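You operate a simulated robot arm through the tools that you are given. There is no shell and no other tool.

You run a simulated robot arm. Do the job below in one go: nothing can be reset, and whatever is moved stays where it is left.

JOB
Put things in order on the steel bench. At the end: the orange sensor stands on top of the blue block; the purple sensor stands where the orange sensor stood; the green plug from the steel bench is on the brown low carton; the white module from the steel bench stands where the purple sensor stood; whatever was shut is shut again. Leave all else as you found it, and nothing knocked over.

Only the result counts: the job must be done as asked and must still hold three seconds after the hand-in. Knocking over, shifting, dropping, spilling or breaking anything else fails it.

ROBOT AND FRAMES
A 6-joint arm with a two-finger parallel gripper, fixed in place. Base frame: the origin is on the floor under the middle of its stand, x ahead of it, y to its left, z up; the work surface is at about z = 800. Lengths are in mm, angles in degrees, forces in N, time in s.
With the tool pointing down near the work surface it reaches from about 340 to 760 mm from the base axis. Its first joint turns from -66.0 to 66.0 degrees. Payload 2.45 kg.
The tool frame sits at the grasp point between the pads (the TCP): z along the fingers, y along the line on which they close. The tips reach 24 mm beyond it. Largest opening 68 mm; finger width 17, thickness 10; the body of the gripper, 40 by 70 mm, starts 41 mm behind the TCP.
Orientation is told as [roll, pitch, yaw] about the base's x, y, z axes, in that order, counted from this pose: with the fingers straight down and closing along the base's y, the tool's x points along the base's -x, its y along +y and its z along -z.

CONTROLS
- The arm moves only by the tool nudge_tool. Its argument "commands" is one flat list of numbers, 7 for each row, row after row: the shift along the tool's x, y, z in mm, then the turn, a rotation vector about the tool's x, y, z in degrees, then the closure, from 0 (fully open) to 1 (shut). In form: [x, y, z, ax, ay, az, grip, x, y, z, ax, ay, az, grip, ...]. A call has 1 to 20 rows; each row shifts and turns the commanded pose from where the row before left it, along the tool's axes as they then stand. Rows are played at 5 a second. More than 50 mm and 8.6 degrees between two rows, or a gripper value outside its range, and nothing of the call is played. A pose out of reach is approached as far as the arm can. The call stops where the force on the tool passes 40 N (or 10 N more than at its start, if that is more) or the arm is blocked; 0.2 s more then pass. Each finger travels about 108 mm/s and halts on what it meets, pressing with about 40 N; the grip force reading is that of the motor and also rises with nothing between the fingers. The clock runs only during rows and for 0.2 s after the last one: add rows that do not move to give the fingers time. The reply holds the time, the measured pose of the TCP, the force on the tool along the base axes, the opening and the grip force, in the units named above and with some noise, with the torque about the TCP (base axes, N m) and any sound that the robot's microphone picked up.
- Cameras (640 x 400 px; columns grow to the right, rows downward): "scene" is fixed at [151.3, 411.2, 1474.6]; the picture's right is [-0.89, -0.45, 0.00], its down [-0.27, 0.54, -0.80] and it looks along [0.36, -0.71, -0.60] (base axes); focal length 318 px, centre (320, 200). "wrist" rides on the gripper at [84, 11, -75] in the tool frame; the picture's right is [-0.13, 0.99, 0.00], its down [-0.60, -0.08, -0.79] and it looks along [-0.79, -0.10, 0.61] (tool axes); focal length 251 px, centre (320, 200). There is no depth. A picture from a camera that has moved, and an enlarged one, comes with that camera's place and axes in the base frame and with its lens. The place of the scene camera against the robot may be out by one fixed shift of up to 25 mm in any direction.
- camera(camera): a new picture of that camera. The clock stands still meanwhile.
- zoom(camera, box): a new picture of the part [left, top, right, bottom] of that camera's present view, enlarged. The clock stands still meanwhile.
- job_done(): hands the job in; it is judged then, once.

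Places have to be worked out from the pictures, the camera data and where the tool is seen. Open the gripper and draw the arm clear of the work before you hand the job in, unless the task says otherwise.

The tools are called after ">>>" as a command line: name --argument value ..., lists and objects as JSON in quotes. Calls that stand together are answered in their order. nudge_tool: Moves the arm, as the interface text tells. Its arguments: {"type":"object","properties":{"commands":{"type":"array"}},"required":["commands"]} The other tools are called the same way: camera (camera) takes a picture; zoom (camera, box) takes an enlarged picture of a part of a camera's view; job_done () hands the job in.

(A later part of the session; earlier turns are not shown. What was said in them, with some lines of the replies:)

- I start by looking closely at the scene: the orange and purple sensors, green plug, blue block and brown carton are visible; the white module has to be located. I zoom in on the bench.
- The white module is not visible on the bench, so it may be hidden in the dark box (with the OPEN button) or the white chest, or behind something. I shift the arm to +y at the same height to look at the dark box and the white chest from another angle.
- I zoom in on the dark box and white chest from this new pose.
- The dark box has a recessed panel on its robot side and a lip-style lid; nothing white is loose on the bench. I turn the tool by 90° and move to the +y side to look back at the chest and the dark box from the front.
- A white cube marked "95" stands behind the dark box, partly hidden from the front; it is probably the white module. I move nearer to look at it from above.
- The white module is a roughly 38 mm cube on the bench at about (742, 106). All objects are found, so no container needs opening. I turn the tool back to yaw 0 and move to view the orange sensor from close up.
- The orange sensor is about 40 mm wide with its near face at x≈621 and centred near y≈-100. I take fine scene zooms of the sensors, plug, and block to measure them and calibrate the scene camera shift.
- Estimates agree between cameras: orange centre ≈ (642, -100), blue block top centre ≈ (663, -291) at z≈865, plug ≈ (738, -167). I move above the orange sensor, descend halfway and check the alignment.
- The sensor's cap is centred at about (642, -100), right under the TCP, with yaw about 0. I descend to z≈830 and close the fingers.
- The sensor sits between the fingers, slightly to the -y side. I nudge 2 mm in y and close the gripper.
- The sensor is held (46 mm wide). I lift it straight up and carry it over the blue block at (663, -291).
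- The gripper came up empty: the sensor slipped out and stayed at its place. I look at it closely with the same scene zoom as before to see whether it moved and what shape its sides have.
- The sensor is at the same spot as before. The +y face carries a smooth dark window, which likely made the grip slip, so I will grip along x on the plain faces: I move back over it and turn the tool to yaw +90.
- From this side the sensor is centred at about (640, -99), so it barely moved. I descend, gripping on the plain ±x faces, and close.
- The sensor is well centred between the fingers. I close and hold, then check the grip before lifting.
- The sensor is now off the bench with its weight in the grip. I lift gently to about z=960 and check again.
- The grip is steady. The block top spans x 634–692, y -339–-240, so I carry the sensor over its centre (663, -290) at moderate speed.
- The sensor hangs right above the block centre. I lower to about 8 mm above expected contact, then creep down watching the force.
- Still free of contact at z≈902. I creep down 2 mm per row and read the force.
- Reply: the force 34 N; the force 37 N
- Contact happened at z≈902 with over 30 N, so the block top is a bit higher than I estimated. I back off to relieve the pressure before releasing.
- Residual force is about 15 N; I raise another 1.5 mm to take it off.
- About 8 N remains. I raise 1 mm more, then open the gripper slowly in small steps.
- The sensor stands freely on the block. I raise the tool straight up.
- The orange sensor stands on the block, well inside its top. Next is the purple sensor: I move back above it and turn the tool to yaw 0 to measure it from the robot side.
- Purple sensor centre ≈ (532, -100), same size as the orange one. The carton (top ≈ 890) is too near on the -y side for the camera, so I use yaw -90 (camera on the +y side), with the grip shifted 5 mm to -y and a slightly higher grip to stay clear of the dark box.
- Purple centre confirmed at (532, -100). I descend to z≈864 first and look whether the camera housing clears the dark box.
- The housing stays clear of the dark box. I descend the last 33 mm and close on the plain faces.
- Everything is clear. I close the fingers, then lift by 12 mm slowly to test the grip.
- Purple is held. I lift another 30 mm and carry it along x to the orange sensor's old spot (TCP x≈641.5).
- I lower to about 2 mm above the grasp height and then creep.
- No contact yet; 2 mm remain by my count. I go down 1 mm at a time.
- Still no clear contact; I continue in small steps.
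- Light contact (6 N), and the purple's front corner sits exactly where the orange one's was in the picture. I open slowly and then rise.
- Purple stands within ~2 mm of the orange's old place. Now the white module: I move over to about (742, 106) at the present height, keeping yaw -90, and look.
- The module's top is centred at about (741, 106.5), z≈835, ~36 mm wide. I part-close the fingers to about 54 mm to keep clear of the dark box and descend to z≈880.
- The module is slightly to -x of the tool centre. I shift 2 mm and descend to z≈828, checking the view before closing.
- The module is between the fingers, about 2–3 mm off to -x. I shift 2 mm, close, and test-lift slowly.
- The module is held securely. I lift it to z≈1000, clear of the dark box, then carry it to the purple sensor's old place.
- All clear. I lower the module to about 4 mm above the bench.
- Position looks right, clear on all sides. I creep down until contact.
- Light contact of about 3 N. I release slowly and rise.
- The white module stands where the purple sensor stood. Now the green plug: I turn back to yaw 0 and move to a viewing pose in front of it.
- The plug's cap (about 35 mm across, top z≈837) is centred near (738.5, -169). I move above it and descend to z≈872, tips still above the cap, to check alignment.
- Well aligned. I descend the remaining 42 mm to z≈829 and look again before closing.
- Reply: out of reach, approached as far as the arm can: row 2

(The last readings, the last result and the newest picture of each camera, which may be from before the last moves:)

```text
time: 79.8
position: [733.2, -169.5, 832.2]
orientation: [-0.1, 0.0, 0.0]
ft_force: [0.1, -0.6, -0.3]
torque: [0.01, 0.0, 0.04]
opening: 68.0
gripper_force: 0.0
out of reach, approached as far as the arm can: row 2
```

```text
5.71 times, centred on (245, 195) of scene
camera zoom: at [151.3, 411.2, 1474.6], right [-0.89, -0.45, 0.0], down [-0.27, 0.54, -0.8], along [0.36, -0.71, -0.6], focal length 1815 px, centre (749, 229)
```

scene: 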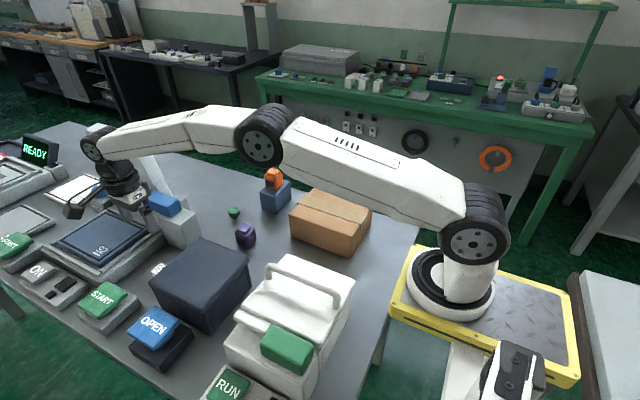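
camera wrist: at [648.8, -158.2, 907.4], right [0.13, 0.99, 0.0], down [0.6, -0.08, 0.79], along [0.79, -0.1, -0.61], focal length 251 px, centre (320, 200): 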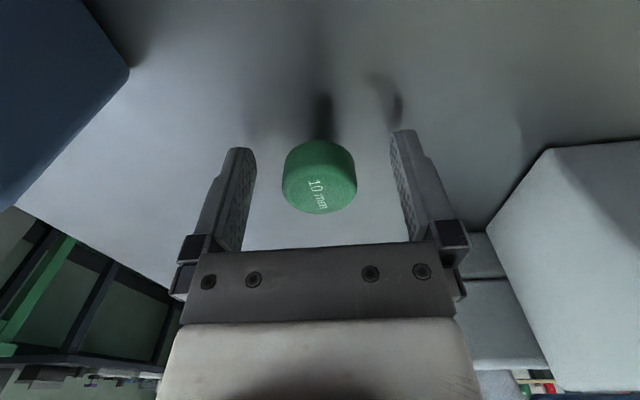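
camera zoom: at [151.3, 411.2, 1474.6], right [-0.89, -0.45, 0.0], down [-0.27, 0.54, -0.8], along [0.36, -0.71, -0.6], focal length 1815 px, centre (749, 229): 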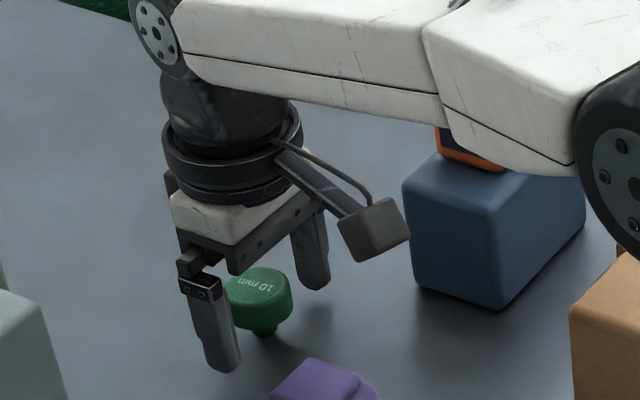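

The arm is at its reach limit, with the TCP at about (733, -169.5, 832), but the cap sits well between the pads. I close the fingers here.

>>> nudge_tool --commands '[0, 0, 0, 0, 0, 0, 0.3, 0, 0, 0, 0, 0, 0, 1, 0, 0, 0, 0, 0, 0, 1, 0, 0, 0, 0, 0, 0, 1, 0, 0, 0, 0, 0, 0, 1, 0, 0, 0, 0, 0, 0, 1]'

>>> camera --camera "wrist"

```text
time: 81.2
position: [732.7, -168.5, 831.7]
orientation: [0.0, 0.1, 0.1]
ft_force: [0.0, 0.3, -0.8]
torque: [-0.03, 0.0, 0.01]
opening: 34.4
gripper_force: 40.3
```

```text
taken
camera wrist: at [648.8, -158.2, 907.4], right [0.13, 0.99, 0.0], down [0.6, -0.08, 0.79], along [0.79, -0.1, -0.61], focal length 251 px, centre (320, 200)
```

wrist: 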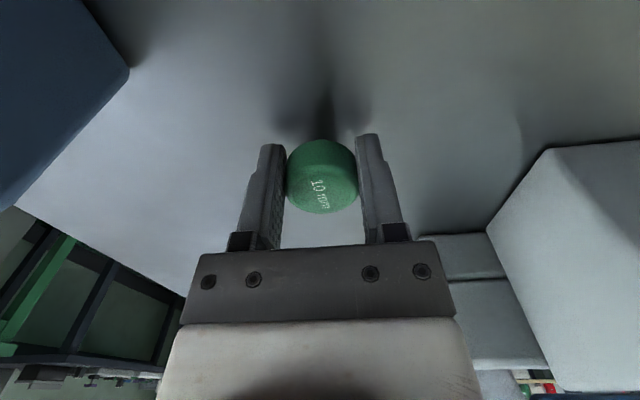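

The cap is gripped (34.4 mm). I lift slowly, drifting slightly back toward the base, and check.

>>> nudge_tool --commands '[0, 0, -3, 0, 0, 0, 1, 0, 0, -3, 0, 0, 0, 1, 1, 0, -4, 0, 0, 0, 1, 2, 0, -5, 0, 0, 0, 1, 0, 0, 0, 0, 0, 0, 1]'

>>> camera --camera "wrist"

>>> zoom --camera "scene" --box '[200, 160, 290, 230]'

```text
time: 82.4
position: [731.5, -169.5, 847.8]
orientation: [0.0, 0.1, 0.0]
ft_force: [0.1, 0.2, 0.7]
torque: [0.0, 0.0, 0.02]
opening: 34.3
gripper_force: 40.2
```

```text
taken
camera wrist: at [647.5, -158.4, 922.5], right [0.13, 0.99, 0.0], down [0.6, -0.08, 0.79], along [0.79, -0.1, -0.61], focal length 251 px, centre (320, 200)
```

wrist: 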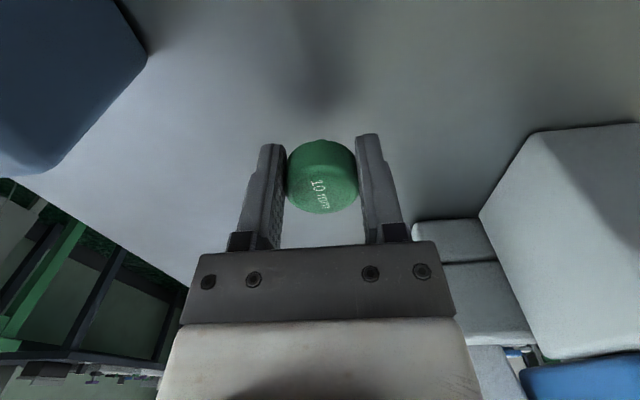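

```text
5.71 times, centred on (245, 195) of scene
camera zoom: at [151.3, 411.2, 1474.6], right [-0.89, -0.45, 0.0], down [-0.27, 0.54, -0.8], along [0.36, -0.71, -0.6], focal length 1815 px, centre (749, 229)
```

zoom: 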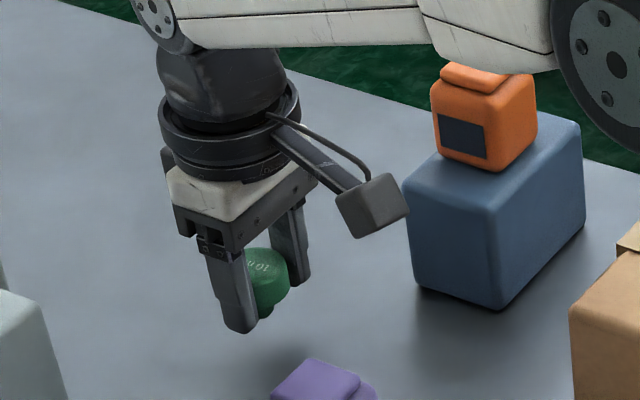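

The plug is held upright and off the bench. I lift it to z≈1000, then carry it toward the carton's flat strip at about (450, -199).

>>> nudge_tool --commands '[0, 0, -15, 0, 0, 0, 1, 0, 0, -30, 0, 0, 0, 1, 0, 0, -35, 0, 0, 0, 1, 0, 0, -35, 0, 0, 0, 1, 0, 0, -25, 0, 0, 0, 1, 0, 0, -12, 0, 0, 0, 1, 0, 0, 0, 0, 0, 0, 1]'

>>> nudge_tool --commands '[15, 0, 0, 0, 0, 0, 1, 25, 0, 0, 0, 0, 0, 1, 30, 0, 0, 0, 0, 0, 1, 30, 0, 0, 0, 0, 0, 1, 30, 0, 0, 0, 0, 0, 1, 30, -2, 0, 0, 0, 0, 1, 30, -6, 0, 0, 0, 0, 1, 30, -8, 0, 0, 0, 0, 1, 30, -8, 0, 0, 0, 0, 1, 20, -5, 0, 0, 0, 0, 1, 11, 0, 0, 0, 0, 0, 1, 0, 0, 0, 0, 0, 0, 1, 0, 0, 0, 0, 0, 0, 1]'

>>> camera --camera "wrist"

>>> zoom --camera "scene" --box '[240, 130, 400, 260]'

```text
time: 84.0
position: [731.3, -167.3, 999.4]
orientation: [0.0, 0.1, 0.0]
ft_force: [-0.3, 0.9, 0.1]
torque: [-0.03, 0.02, 0.02]
opening: 34.2
gripper_force: 39.9
```

```text
time: 86.8
position: [452.7, -197.7, 1000.7]
orientation: [0.0, 0.1, 0.0]
ft_force: [-0.2, 0.3, -0.4]
torque: [-0.03, 0.0, 0.0]
opening: 34.2
gripper_force: 40.4
```

```text
taken
camera wrist: at [368.0, -187.2, 1075.3], right [0.13, 0.99, 0.0], down [0.6, -0.08, 0.79], along [0.79, -0.1, -0.61], focal length 251 px, centre (320, 200)
```

wrist: 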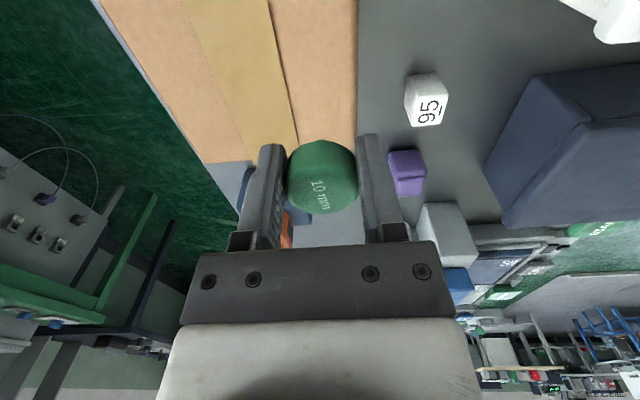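

```text
3.08 times, centred on (320, 195) of scene
camera zoom: at [151.3, 411.2, 1474.6], right [-0.89, -0.45, 0.0], down [-0.27, 0.54, -0.8], along [0.36, -0.71, -0.6], focal length 978 px, centre (320, 215)
```

zoom: 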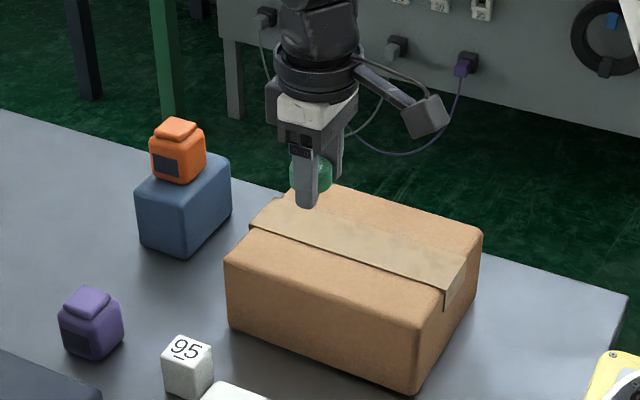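

The plug hangs over the flat strip between the carton edge (y≈-171) and the tape (y≈-223). I lower to z≈934 and then creep.

>>> nudge_tool --commands '[0, 0, 15, 0, 0, 0, 1, 0, 0, 25, 0, 0, 0, 1, 0, 0, 20, 0, 0, 0, 1, 0, 0, 6, 0, 0, 0, 1, 0, 0, 0, 0, 0, 0, 1]'

>>> zoom --camera "scene" --box '[280, 150, 360, 220]'

>>> camera --camera "wrist"

```text
time: 88.0
position: [452.2, -197.7, 931.6]
orientation: [0.1, 0.0, 0.1]
ft_force: [0.9, 0.1, -0.1]
torque: [0.0, 0.0, -0.03]
opening: 34.3
gripper_force: 39.6
```

```text
5.71 times, centred on (320, 185) of scene
camera zoom: at [151.3, 411.2, 1474.6], right [-0.89, -0.45, 0.0], down [-0.27, 0.54, -0.8], along [0.36, -0.71, -0.6], focal length 1815 px, centre (320, 286)
```

zoom: 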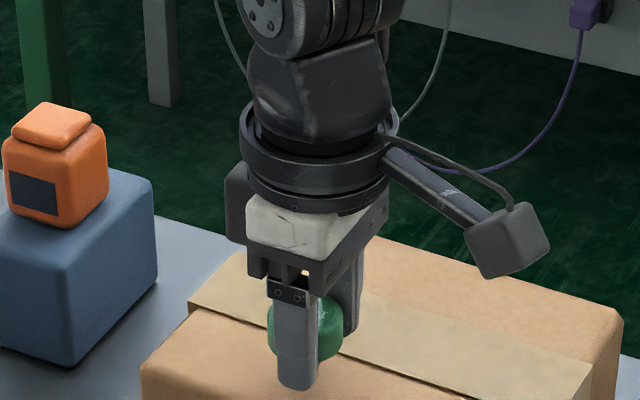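

```text
taken
camera wrist: at [367.2, -187.3, 1007.7], right [0.13, 0.99, 0.0], down [0.6, -0.08, 0.79], along [0.79, -0.1, -0.61], focal length 251 px, centre (320, 200)
```

wrist: 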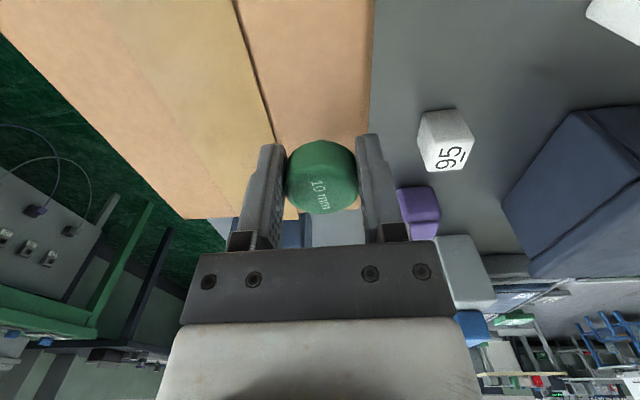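

No contact yet at z≈932. I creep down in 1 mm steps, reading the force each time.

>>> nudge_tool --commands '[0, 0, 1, 0, 0, 0, 1, 0, 0, 1, 0, 0, 0, 1, 0, 0, 0, 0, 0, 0, 1, 0, 0, 0, 0, 0, 0, 1]'

```text
time: 89.0
position: [451.6, -198.4, 931.8]
orientation: [0.0, 0.0, 0.0]
ft_force: [-0.1, -1.0, 0.4]
torque: [0.03, -0.01, -0.01]
opening: 34.1
gripper_force: 40.1
```

>>> nudge_tool --commands '[0, 0, 1, 0, 0, 0, 1, 0, 0, 1, 0, 0, 0, 1, 0, 0, 0, 0, 0, 0, 1, 0, 0, 0, 0, 0, 0, 1]'

```text
time: 90.0
position: [450.8, -197.4, 928.9]
orientation: [0.0, -0.1, 0.1]
ft_force: [-0.2, -0.6, -0.5]
torque: [-0.01, -0.03, -0.01]
opening: 34.3
gripper_force: 40.2
```

Still free at z≈929; I continue in 1 mm steps.

>>> nudge_tool --commands '[0, 0, 1, 0, 0, 0, 1, 0, 0, 1, 0, 0, 0, 1, 0, 0, 0, 0, 0, 0, 1, 0, 0, 0, 0, 0, 0, 1]'

```text
time: 91.0
position: [450.8, -197.4, 927.6]
orientation: [0.0, 0.1, 0.0]
ft_force: [-0.3, 0.8, -0.8]
torque: [0.03, 0.0, 0.01]
opening: 33.9
gripper_force: 40.3
```

>>> nudge_tool --commands '[0, 0, 1, 0, 0, 0, 1, 0, 0, 0, 0, 0, 0, 1, 0, 0, 0, 0, 0, 0, 1]'

>>> zoom --camera "scene" --box '[300, 180, 350, 220]'

```text
time: 91.8
position: [450.3, -196.8, 927.4]
orientation: [0.0, 0.1, 0.1]
ft_force: [0.7, -0.1, 0.5]
torque: [-0.01, -0.02, 0.0]
opening: 34.0
gripper_force: 39.6
```

```text
10.00 times, centred on (325, 200) of scene
camera zoom: at [151.3, 411.2, 1474.6], right [-0.89, -0.45, 0.0], down [-0.27, 0.54, -0.8], along [0.36, -0.71, -0.6], focal length 3177 px, centre (270, 200)
```

zoom: 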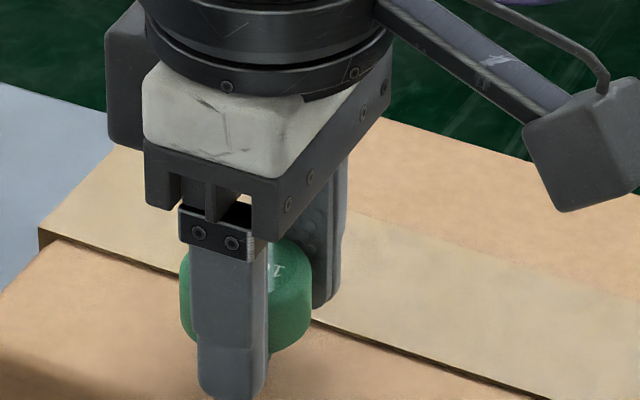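

Stem still just above the carton. I continue in small steps.

>>> nudge_tool --commands '[0, 0, 1, 0, 0, 0, 1, 0, 0, 0, 0, 0, 0, 1, 0, 0, 0, 0, 0, 0, 1]'

>>> nudge_tool --commands '[0, 0, 1, 0, 0, 0, 1, 0, 0, 0, 0, 0, 0, 1, 0, 0, 0, 0, 0, 0, 1]'

```text
time: 92.6
position: [451.3, -197.1, 925.3]
orientation: [0.0, 0.0, 0.0]
ft_force: [0.0, 0.1, -0.1]
torque: [0.01, -0.01, -0.02]
opening: 34.5
gripper_force: 40.4
```

```text
time: 93.4
position: [450.5, -196.9, 923.9]
orientation: [0.1, 0.0, 0.0]
ft_force: [0.5, -0.3, -1.4]
torque: [0.02, 0.04, 0.0]
opening: 34.3
gripper_force: 39.7
```

>>> nudge_tool --commands '[0, 0, 1, 0, 0, 0, 1, 0, 0, 0, 0, 0, 0, 1, 0, 0, 0, 0, 0, 0, 1]'

```text
time: 94.2
position: [451.4, -197.5, 924.0]
orientation: [-0.1, 0.0, 0.0]
ft_force: [0.0, -0.4, -0.1]
torque: [-0.02, 0.01, 0.0]
opening: 34.1
gripper_force: 39.9
```

>>> nudge_tool --commands '[0, 0, 1, 0, 0, 0, 1, 0, 0, 0, 0, 0, 0, 1, 0, 0, 0, 0, 0, 0, 1]'

```text
time: 95.0
position: [449.9, -197.8, 921.8]
orientation: [0.1, -0.1, 0.0]
ft_force: [-0.7, -0.1, -0.8]
torque: [0.02, 0.01, 0.01]
opening: 34.0
gripper_force: 40.0
```

Still nothing at z≈922; I keep stepping down, since the carton top may be a little lower than estimated.

>>> nudge_tool --commands '[0, 0, 1, 0, 0, 0, 1, 0, 0, 0, 0, 0, 0, 1, 0, 0, 0, 0, 0, 0, 1]'

>>> zoom --camera "scene" --box '[300, 180, 350, 220]'

>>> camera --camera "wrist"

```text
time: 95.8
position: [450.7, -198.9, 921.9]
orientation: [0.0, -0.1, 0.0]
ft_force: [-2.3, 1.0, 11.0]
torque: [0.01, -0.03, 0.0]
opening: 34.2
gripper_force: 40.0
```

```text
10.00 times, centred on (325, 200) of scene
camera zoom: at [151.1, 411.3, 1474.6], right [-0.89, -0.45, 0.0], down [-0.27, 0.54, -0.8], along [0.36, -0.71, -0.6], focal length 3177 px, centre (270, 200)
```

zoom: 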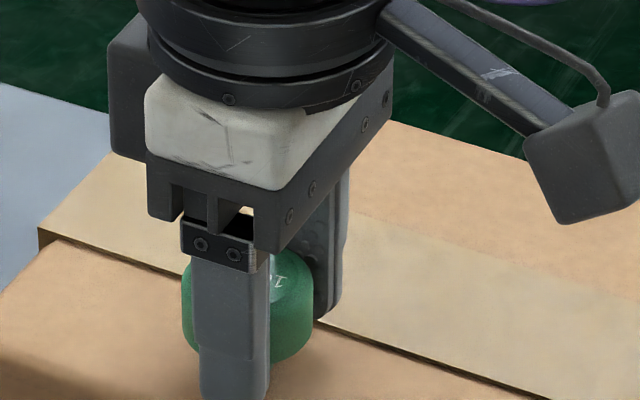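

```text
taken
camera wrist: at [366.3, -187.7, 997.0], right [0.13, 0.99, 0.0], down [0.6, -0.08, 0.79], along [0.79, -0.1, -0.61], focal length 251 px, centre (320, 200)
```

wrist: 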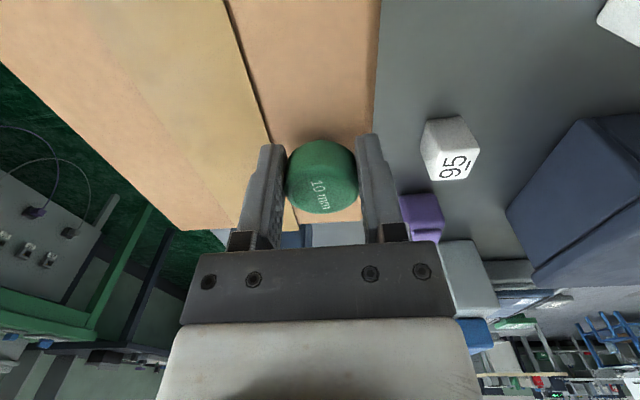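

Contact with 11 N at z≈921. I back off half a millimetre and open the fingers gradually so the plug stays upright.

>>> nudge_tool --commands '[0, 0, -0.5, 0, 0, 0, 1, 0, 0, 0, 0, 0, 0, 1, 0, 0, 0, 0, 0, 0, 1]'

>>> nudge_tool --commands '[0, 0, 0, 0, 0, 0, 0.45, 0, 0, 0, 0, 0, 0, 0.4, 0, 0, 0, 0, 0, 0, 0.3, 0, 0, 0, 0, 0, 0, 0.2, 0, 0, 0, 0, 0, 0, 0.1, 0, 0, 0, 0, 0, 0, 0.1]'

>>> camera --camera "wrist"

>>> zoom --camera "scene" --box '[290, 170, 360, 225]'

```text
time: 96.6
position: [450.1, -199.3, 923.1]
orientation: [-0.1, 0.0, -0.1]
ft_force: [1.3, -2.1, 3.9]
torque: [-0.05, -0.06, -0.02]
opening: 34.3
gripper_force: 39.8
```

```text
time: 98.0
position: [449.1, -198.4, 922.2]
orientation: [0.1, 0.1, 0.1]
ft_force: [0.5, 0.0, 0.1]
torque: [-0.01, 0.01, -0.01]
opening: 61.4
gripper_force: 0.0
```

```text
taken
camera wrist: at [366.2, -187.4, 997.1], right [0.13, 0.99, 0.0], down [0.6, -0.08, 0.79], along [0.79, -0.1, -0.61], focal length 251 px, centre (320, 200)
```

wrist: 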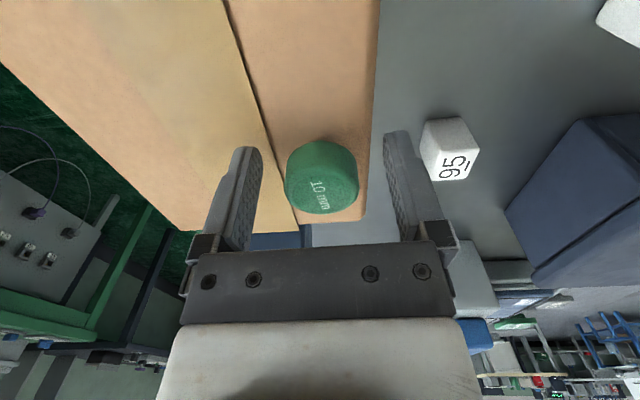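

```text
7.27 times, centred on (325, 198) of scene
camera zoom: at [151.3, 411.2, 1474.6], right [-0.89, -0.45, 0.0], down [-0.27, 0.54, -0.8], along [0.36, -0.71, -0.6], focal length 2310 px, centre (284, 218)
```

zoom: 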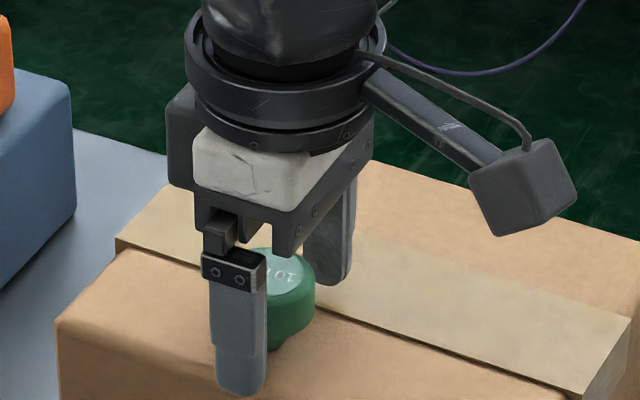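

The plug stands upright on the carton, free of the fingers. I raise the tool straight up and away.

>>> nudge_tool --commands '[0, 0, -10, 0, 0, 0, 0.1, 0, 0, -20, 0, 0, 0, 0.1, 0, 0, -35, 0, 0, 0, 0.1, 0, 0, -45, 0, 0, 0, 0, 0, 0, -45, 0, 0, 0, 0, 0, 0, -20, 0, 0, 0, 0, 0, 0, 0, 0, 0, 0, 0]'

>>> camera --camera "scene"

>>> zoom --camera "scene" --box '[210, 150, 400, 290]'

>>> zoom --camera "scene" --box '[220, 200, 310, 260]'

>>> camera --camera "wrist"

```text
time: 99.6
position: [451.2, -196.9, 1096.9]
orientation: [0.1, 0.0, 0.0]
ft_force: [0.7, -0.1, 1.1]
torque: [0.0, 0.02, 0.0]
opening: 68.0
gripper_force: 0.2
```

```text
taken
```

scene: 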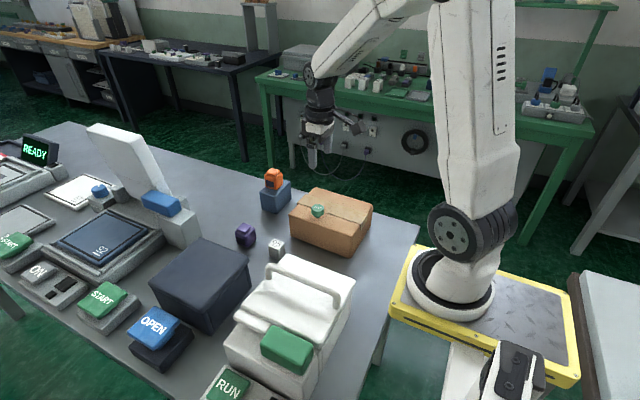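

```text
2.86 times, centred on (305, 220) of scene
camera zoom: at [151.3, 411.2, 1474.6], right [-0.89, -0.45, 0.0], down [-0.27, 0.54, -0.8], along [0.36, -0.71, -0.6], focal length 908 px, centre (363, 143)
```

zoom: 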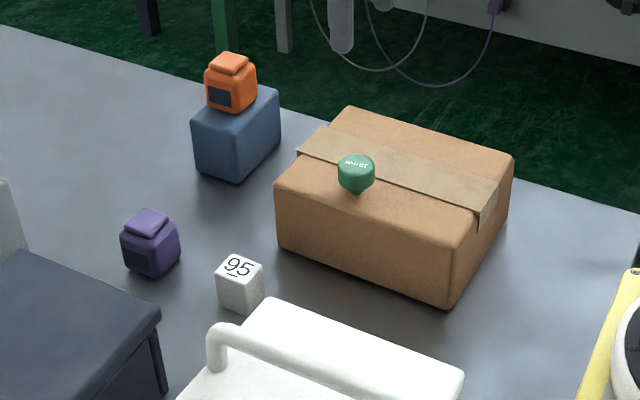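

```text
6.67 times, centred on (265, 230) of scene
camera zoom: at [151.3, 411.2, 1474.6], right [-0.89, -0.45, 0.0], down [-0.27, 0.54, -0.8], along [0.36, -0.71, -0.6], focal length 2118 px, centre (687, 0)
```

zoom: 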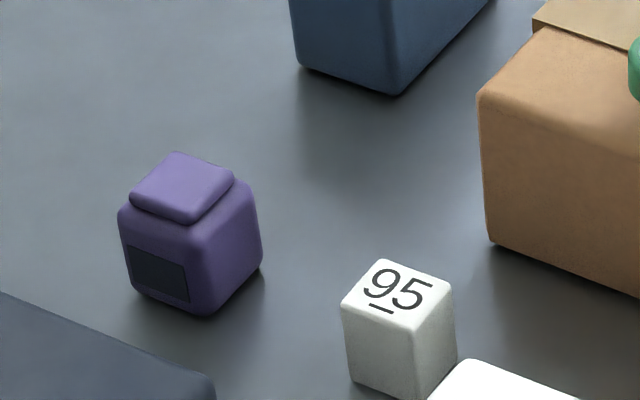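

```text
taken
camera wrist: at [365.8, -187.3, 1172.0], right [0.13, 0.99, 0.0], down [0.6, -0.08, 0.79], along [0.79, -0.1, -0.61], focal length 251 px, centre (320, 200)
```

wrist: 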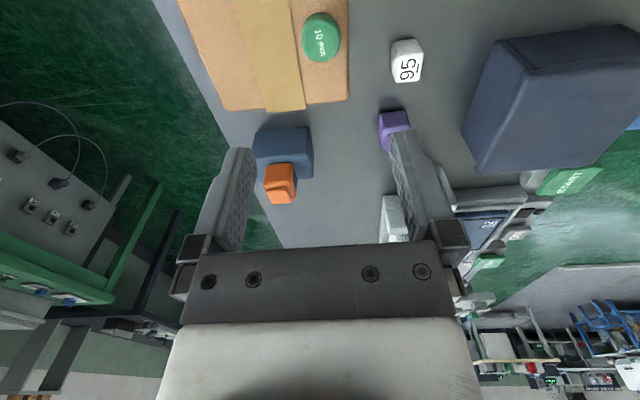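

Everything looks in place. Before handing in, I want to be sure the "95" cube is the white module, so I compare it with similar items on the other benches and re-check the shut containers.

>>> zoom --camera "scene" --box '[320, 50, 440, 125]'

>>> zoom --camera "scene" --box '[420, 50, 600, 150]'

>>> zoom --camera "scene" --box '[90, 0, 280, 110]'

>>> zoom --camera "scene" --box '[0, 0, 140, 90]'

>>> zoom --camera "wrist" --box '[220, 0, 460, 210]'

```text
5.33 times, centred on (380, 88) of scene
camera zoom: at [151.3, 411.2, 1474.6], right [-0.89, -0.45, 0.0], down [-0.27, 0.54, -0.8], along [0.36, -0.71, -0.6], focal length 1694 px, centre (0, 800)
```

zoom: 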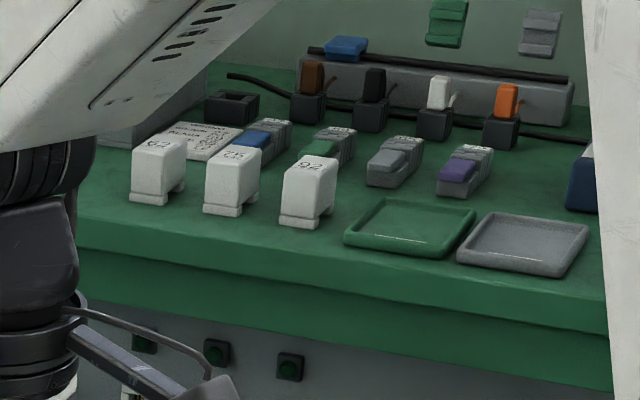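

```text
3.56 times, centred on (510, 100) of scene
camera zoom: at [151.3, 411.2, 1474.6], right [-0.89, -0.45, 0.0], down [-0.27, 0.54, -0.8], along [0.36, -0.71, -0.6], focal length 1130 px, centre (-356, 556)
```

zoom: 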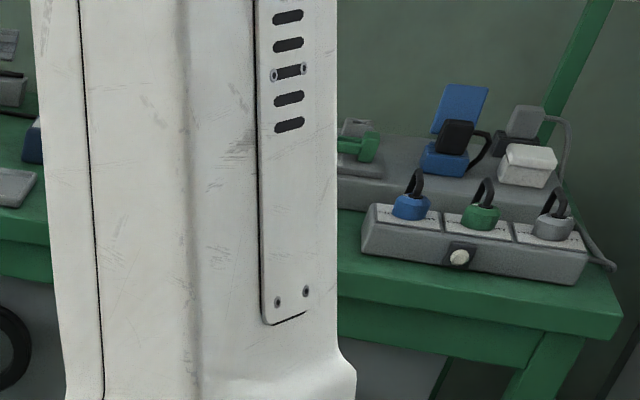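

```text
3.37 times, centred on (185, 55) of scene
camera zoom: at [151.3, 411.2, 1474.6], right [-0.89, -0.45, 0.0], down [-0.27, 0.54, -0.8], along [0.36, -0.71, -0.6], focal length 1070 px, centre (775, 688)
```

zoom: 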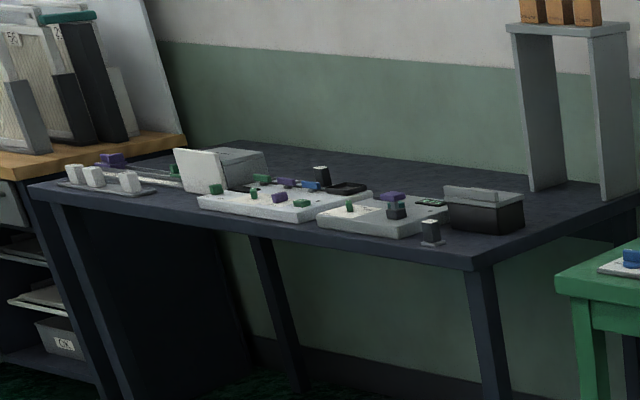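

```text
4.44 times, centred on (70, 45) of scene
camera zoom: at [151.3, 411.2, 1474.6], right [-0.89, -0.45, 0.0], down [-0.27, 0.54, -0.8], along [0.36, -0.71, -0.6], focal length 1412 px, centre (1431, 889)
```

zoom: 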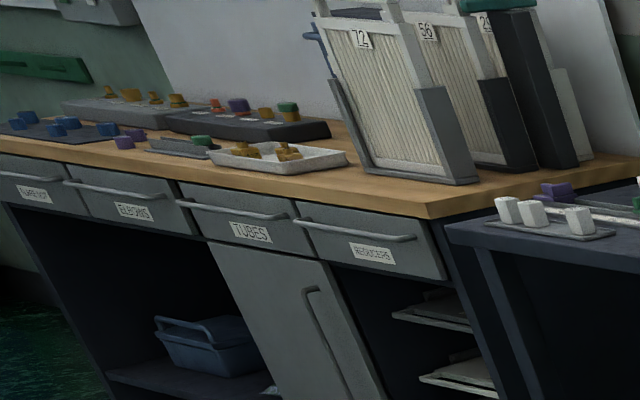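

```text
1.90 times, centred on (340, 105) of wrist
camera zoom: at [365.8, -187.3, 1172.0], right [0.13, 0.99, 0.0], down [0.6, -0.08, 0.79], along [0.79, -0.1, -0.61], focal length 479 px, centre (282, 381)
```

zoom: 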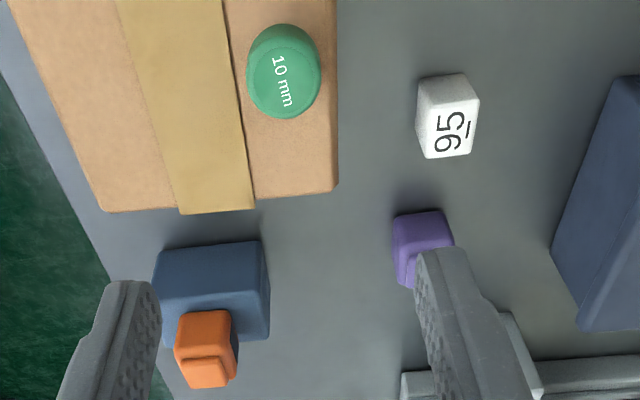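

The other bench's white modules also carry a number on top, so the "95" cube is indeed the white module, and no container was ever opened. I draw the arm back to its start pose with the gripper open and take a last look.

>>> nudge_tool --commands '[7.3, 40.7, -4.5, 0, 0, 0, 0, 7.3, 40.7, -4.5, 0, 0, 0, 0, 7.3, 40.7, -4.5, 0, 0, 0, 0, 0, 0, 0, 0, 0, 0, 0, 0, 0, 0, 0, 0, 0, 0, 0, 0, 0, 0, 0, 0, 0, 0, 0, 0, 0, 0, 0, 0, 0, 0, 0, 0, 0, 0, 0]'

>>> camera --camera "scene"

>>> zoom --camera "scene" --box '[210, 150, 400, 290]'

```text
time: 101.4
position: [428.6, -75.9, 1113.4]
orientation: [0.0, 0.0, 0.0]
ft_force: [0.0, -0.3, -1.1]
torque: [0.04, 0.01, -0.01]
opening: 68.0
gripper_force: 0.1
```

```text
taken
```

scene: 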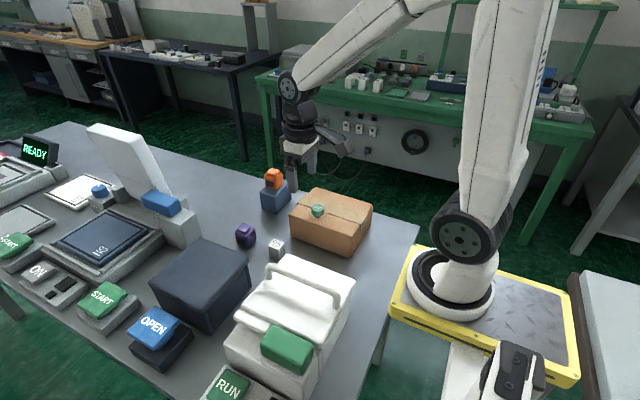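

```text
2.86 times, centred on (305, 220) of scene
camera zoom: at [151.3, 411.2, 1474.6], right [-0.89, -0.45, 0.0], down [-0.27, 0.54, -0.8], along [0.36, -0.71, -0.6], focal length 908 px, centre (363, 143)
```

zoom: 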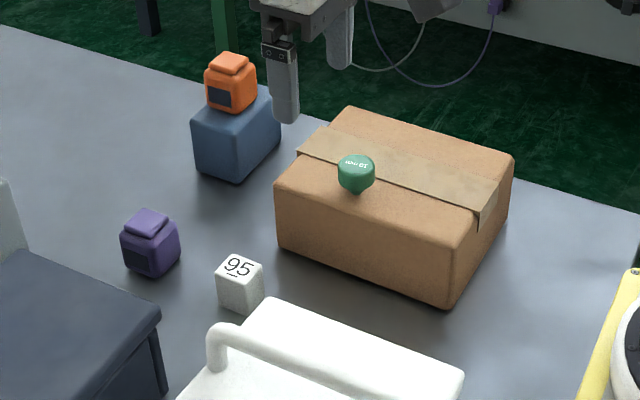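

All four items are where they should be and standing: orange on the blue block, purple at orange's old place, the white module at purple's old place, and the plug upright on the carton. Everything else is untouched and the containers are still shut, so I hand the job in.

>>> job_done

```text
The job is handed in.
```

The job is handed in. In the last pictures before hand-in, everything was standing where you asked:

- **Orange sensor:** it stands on top of the blue block, well inside the edges of its top face.
- **Purple sensor:** it stands where the orange sensor stood, within about 2–3 mm by the pictures.
- **White module:** it stands where the purple sensor stood, within about 4 mm. I took the white cube marked "95" behind the dark box to be the module. It is the only small white item I found loose on the bench, and the white modules on the green bench also carry a number on top.
- **Green plug:** it stands upright on the flat strip of the carton top, between the tape and the carton's front edge.

My first grip on the orange sensor slipped off its window face as I lifted. It stayed upright and moved no more than about 2 mm, and I then picked it up by its plain sides. When I set it on the block I pressed down with about 36 N before backing off. The block did not move in the pictures.

I never opened the dark box or the white chest, so both are still shut. The gripper is open and the arm is back at its start pose.
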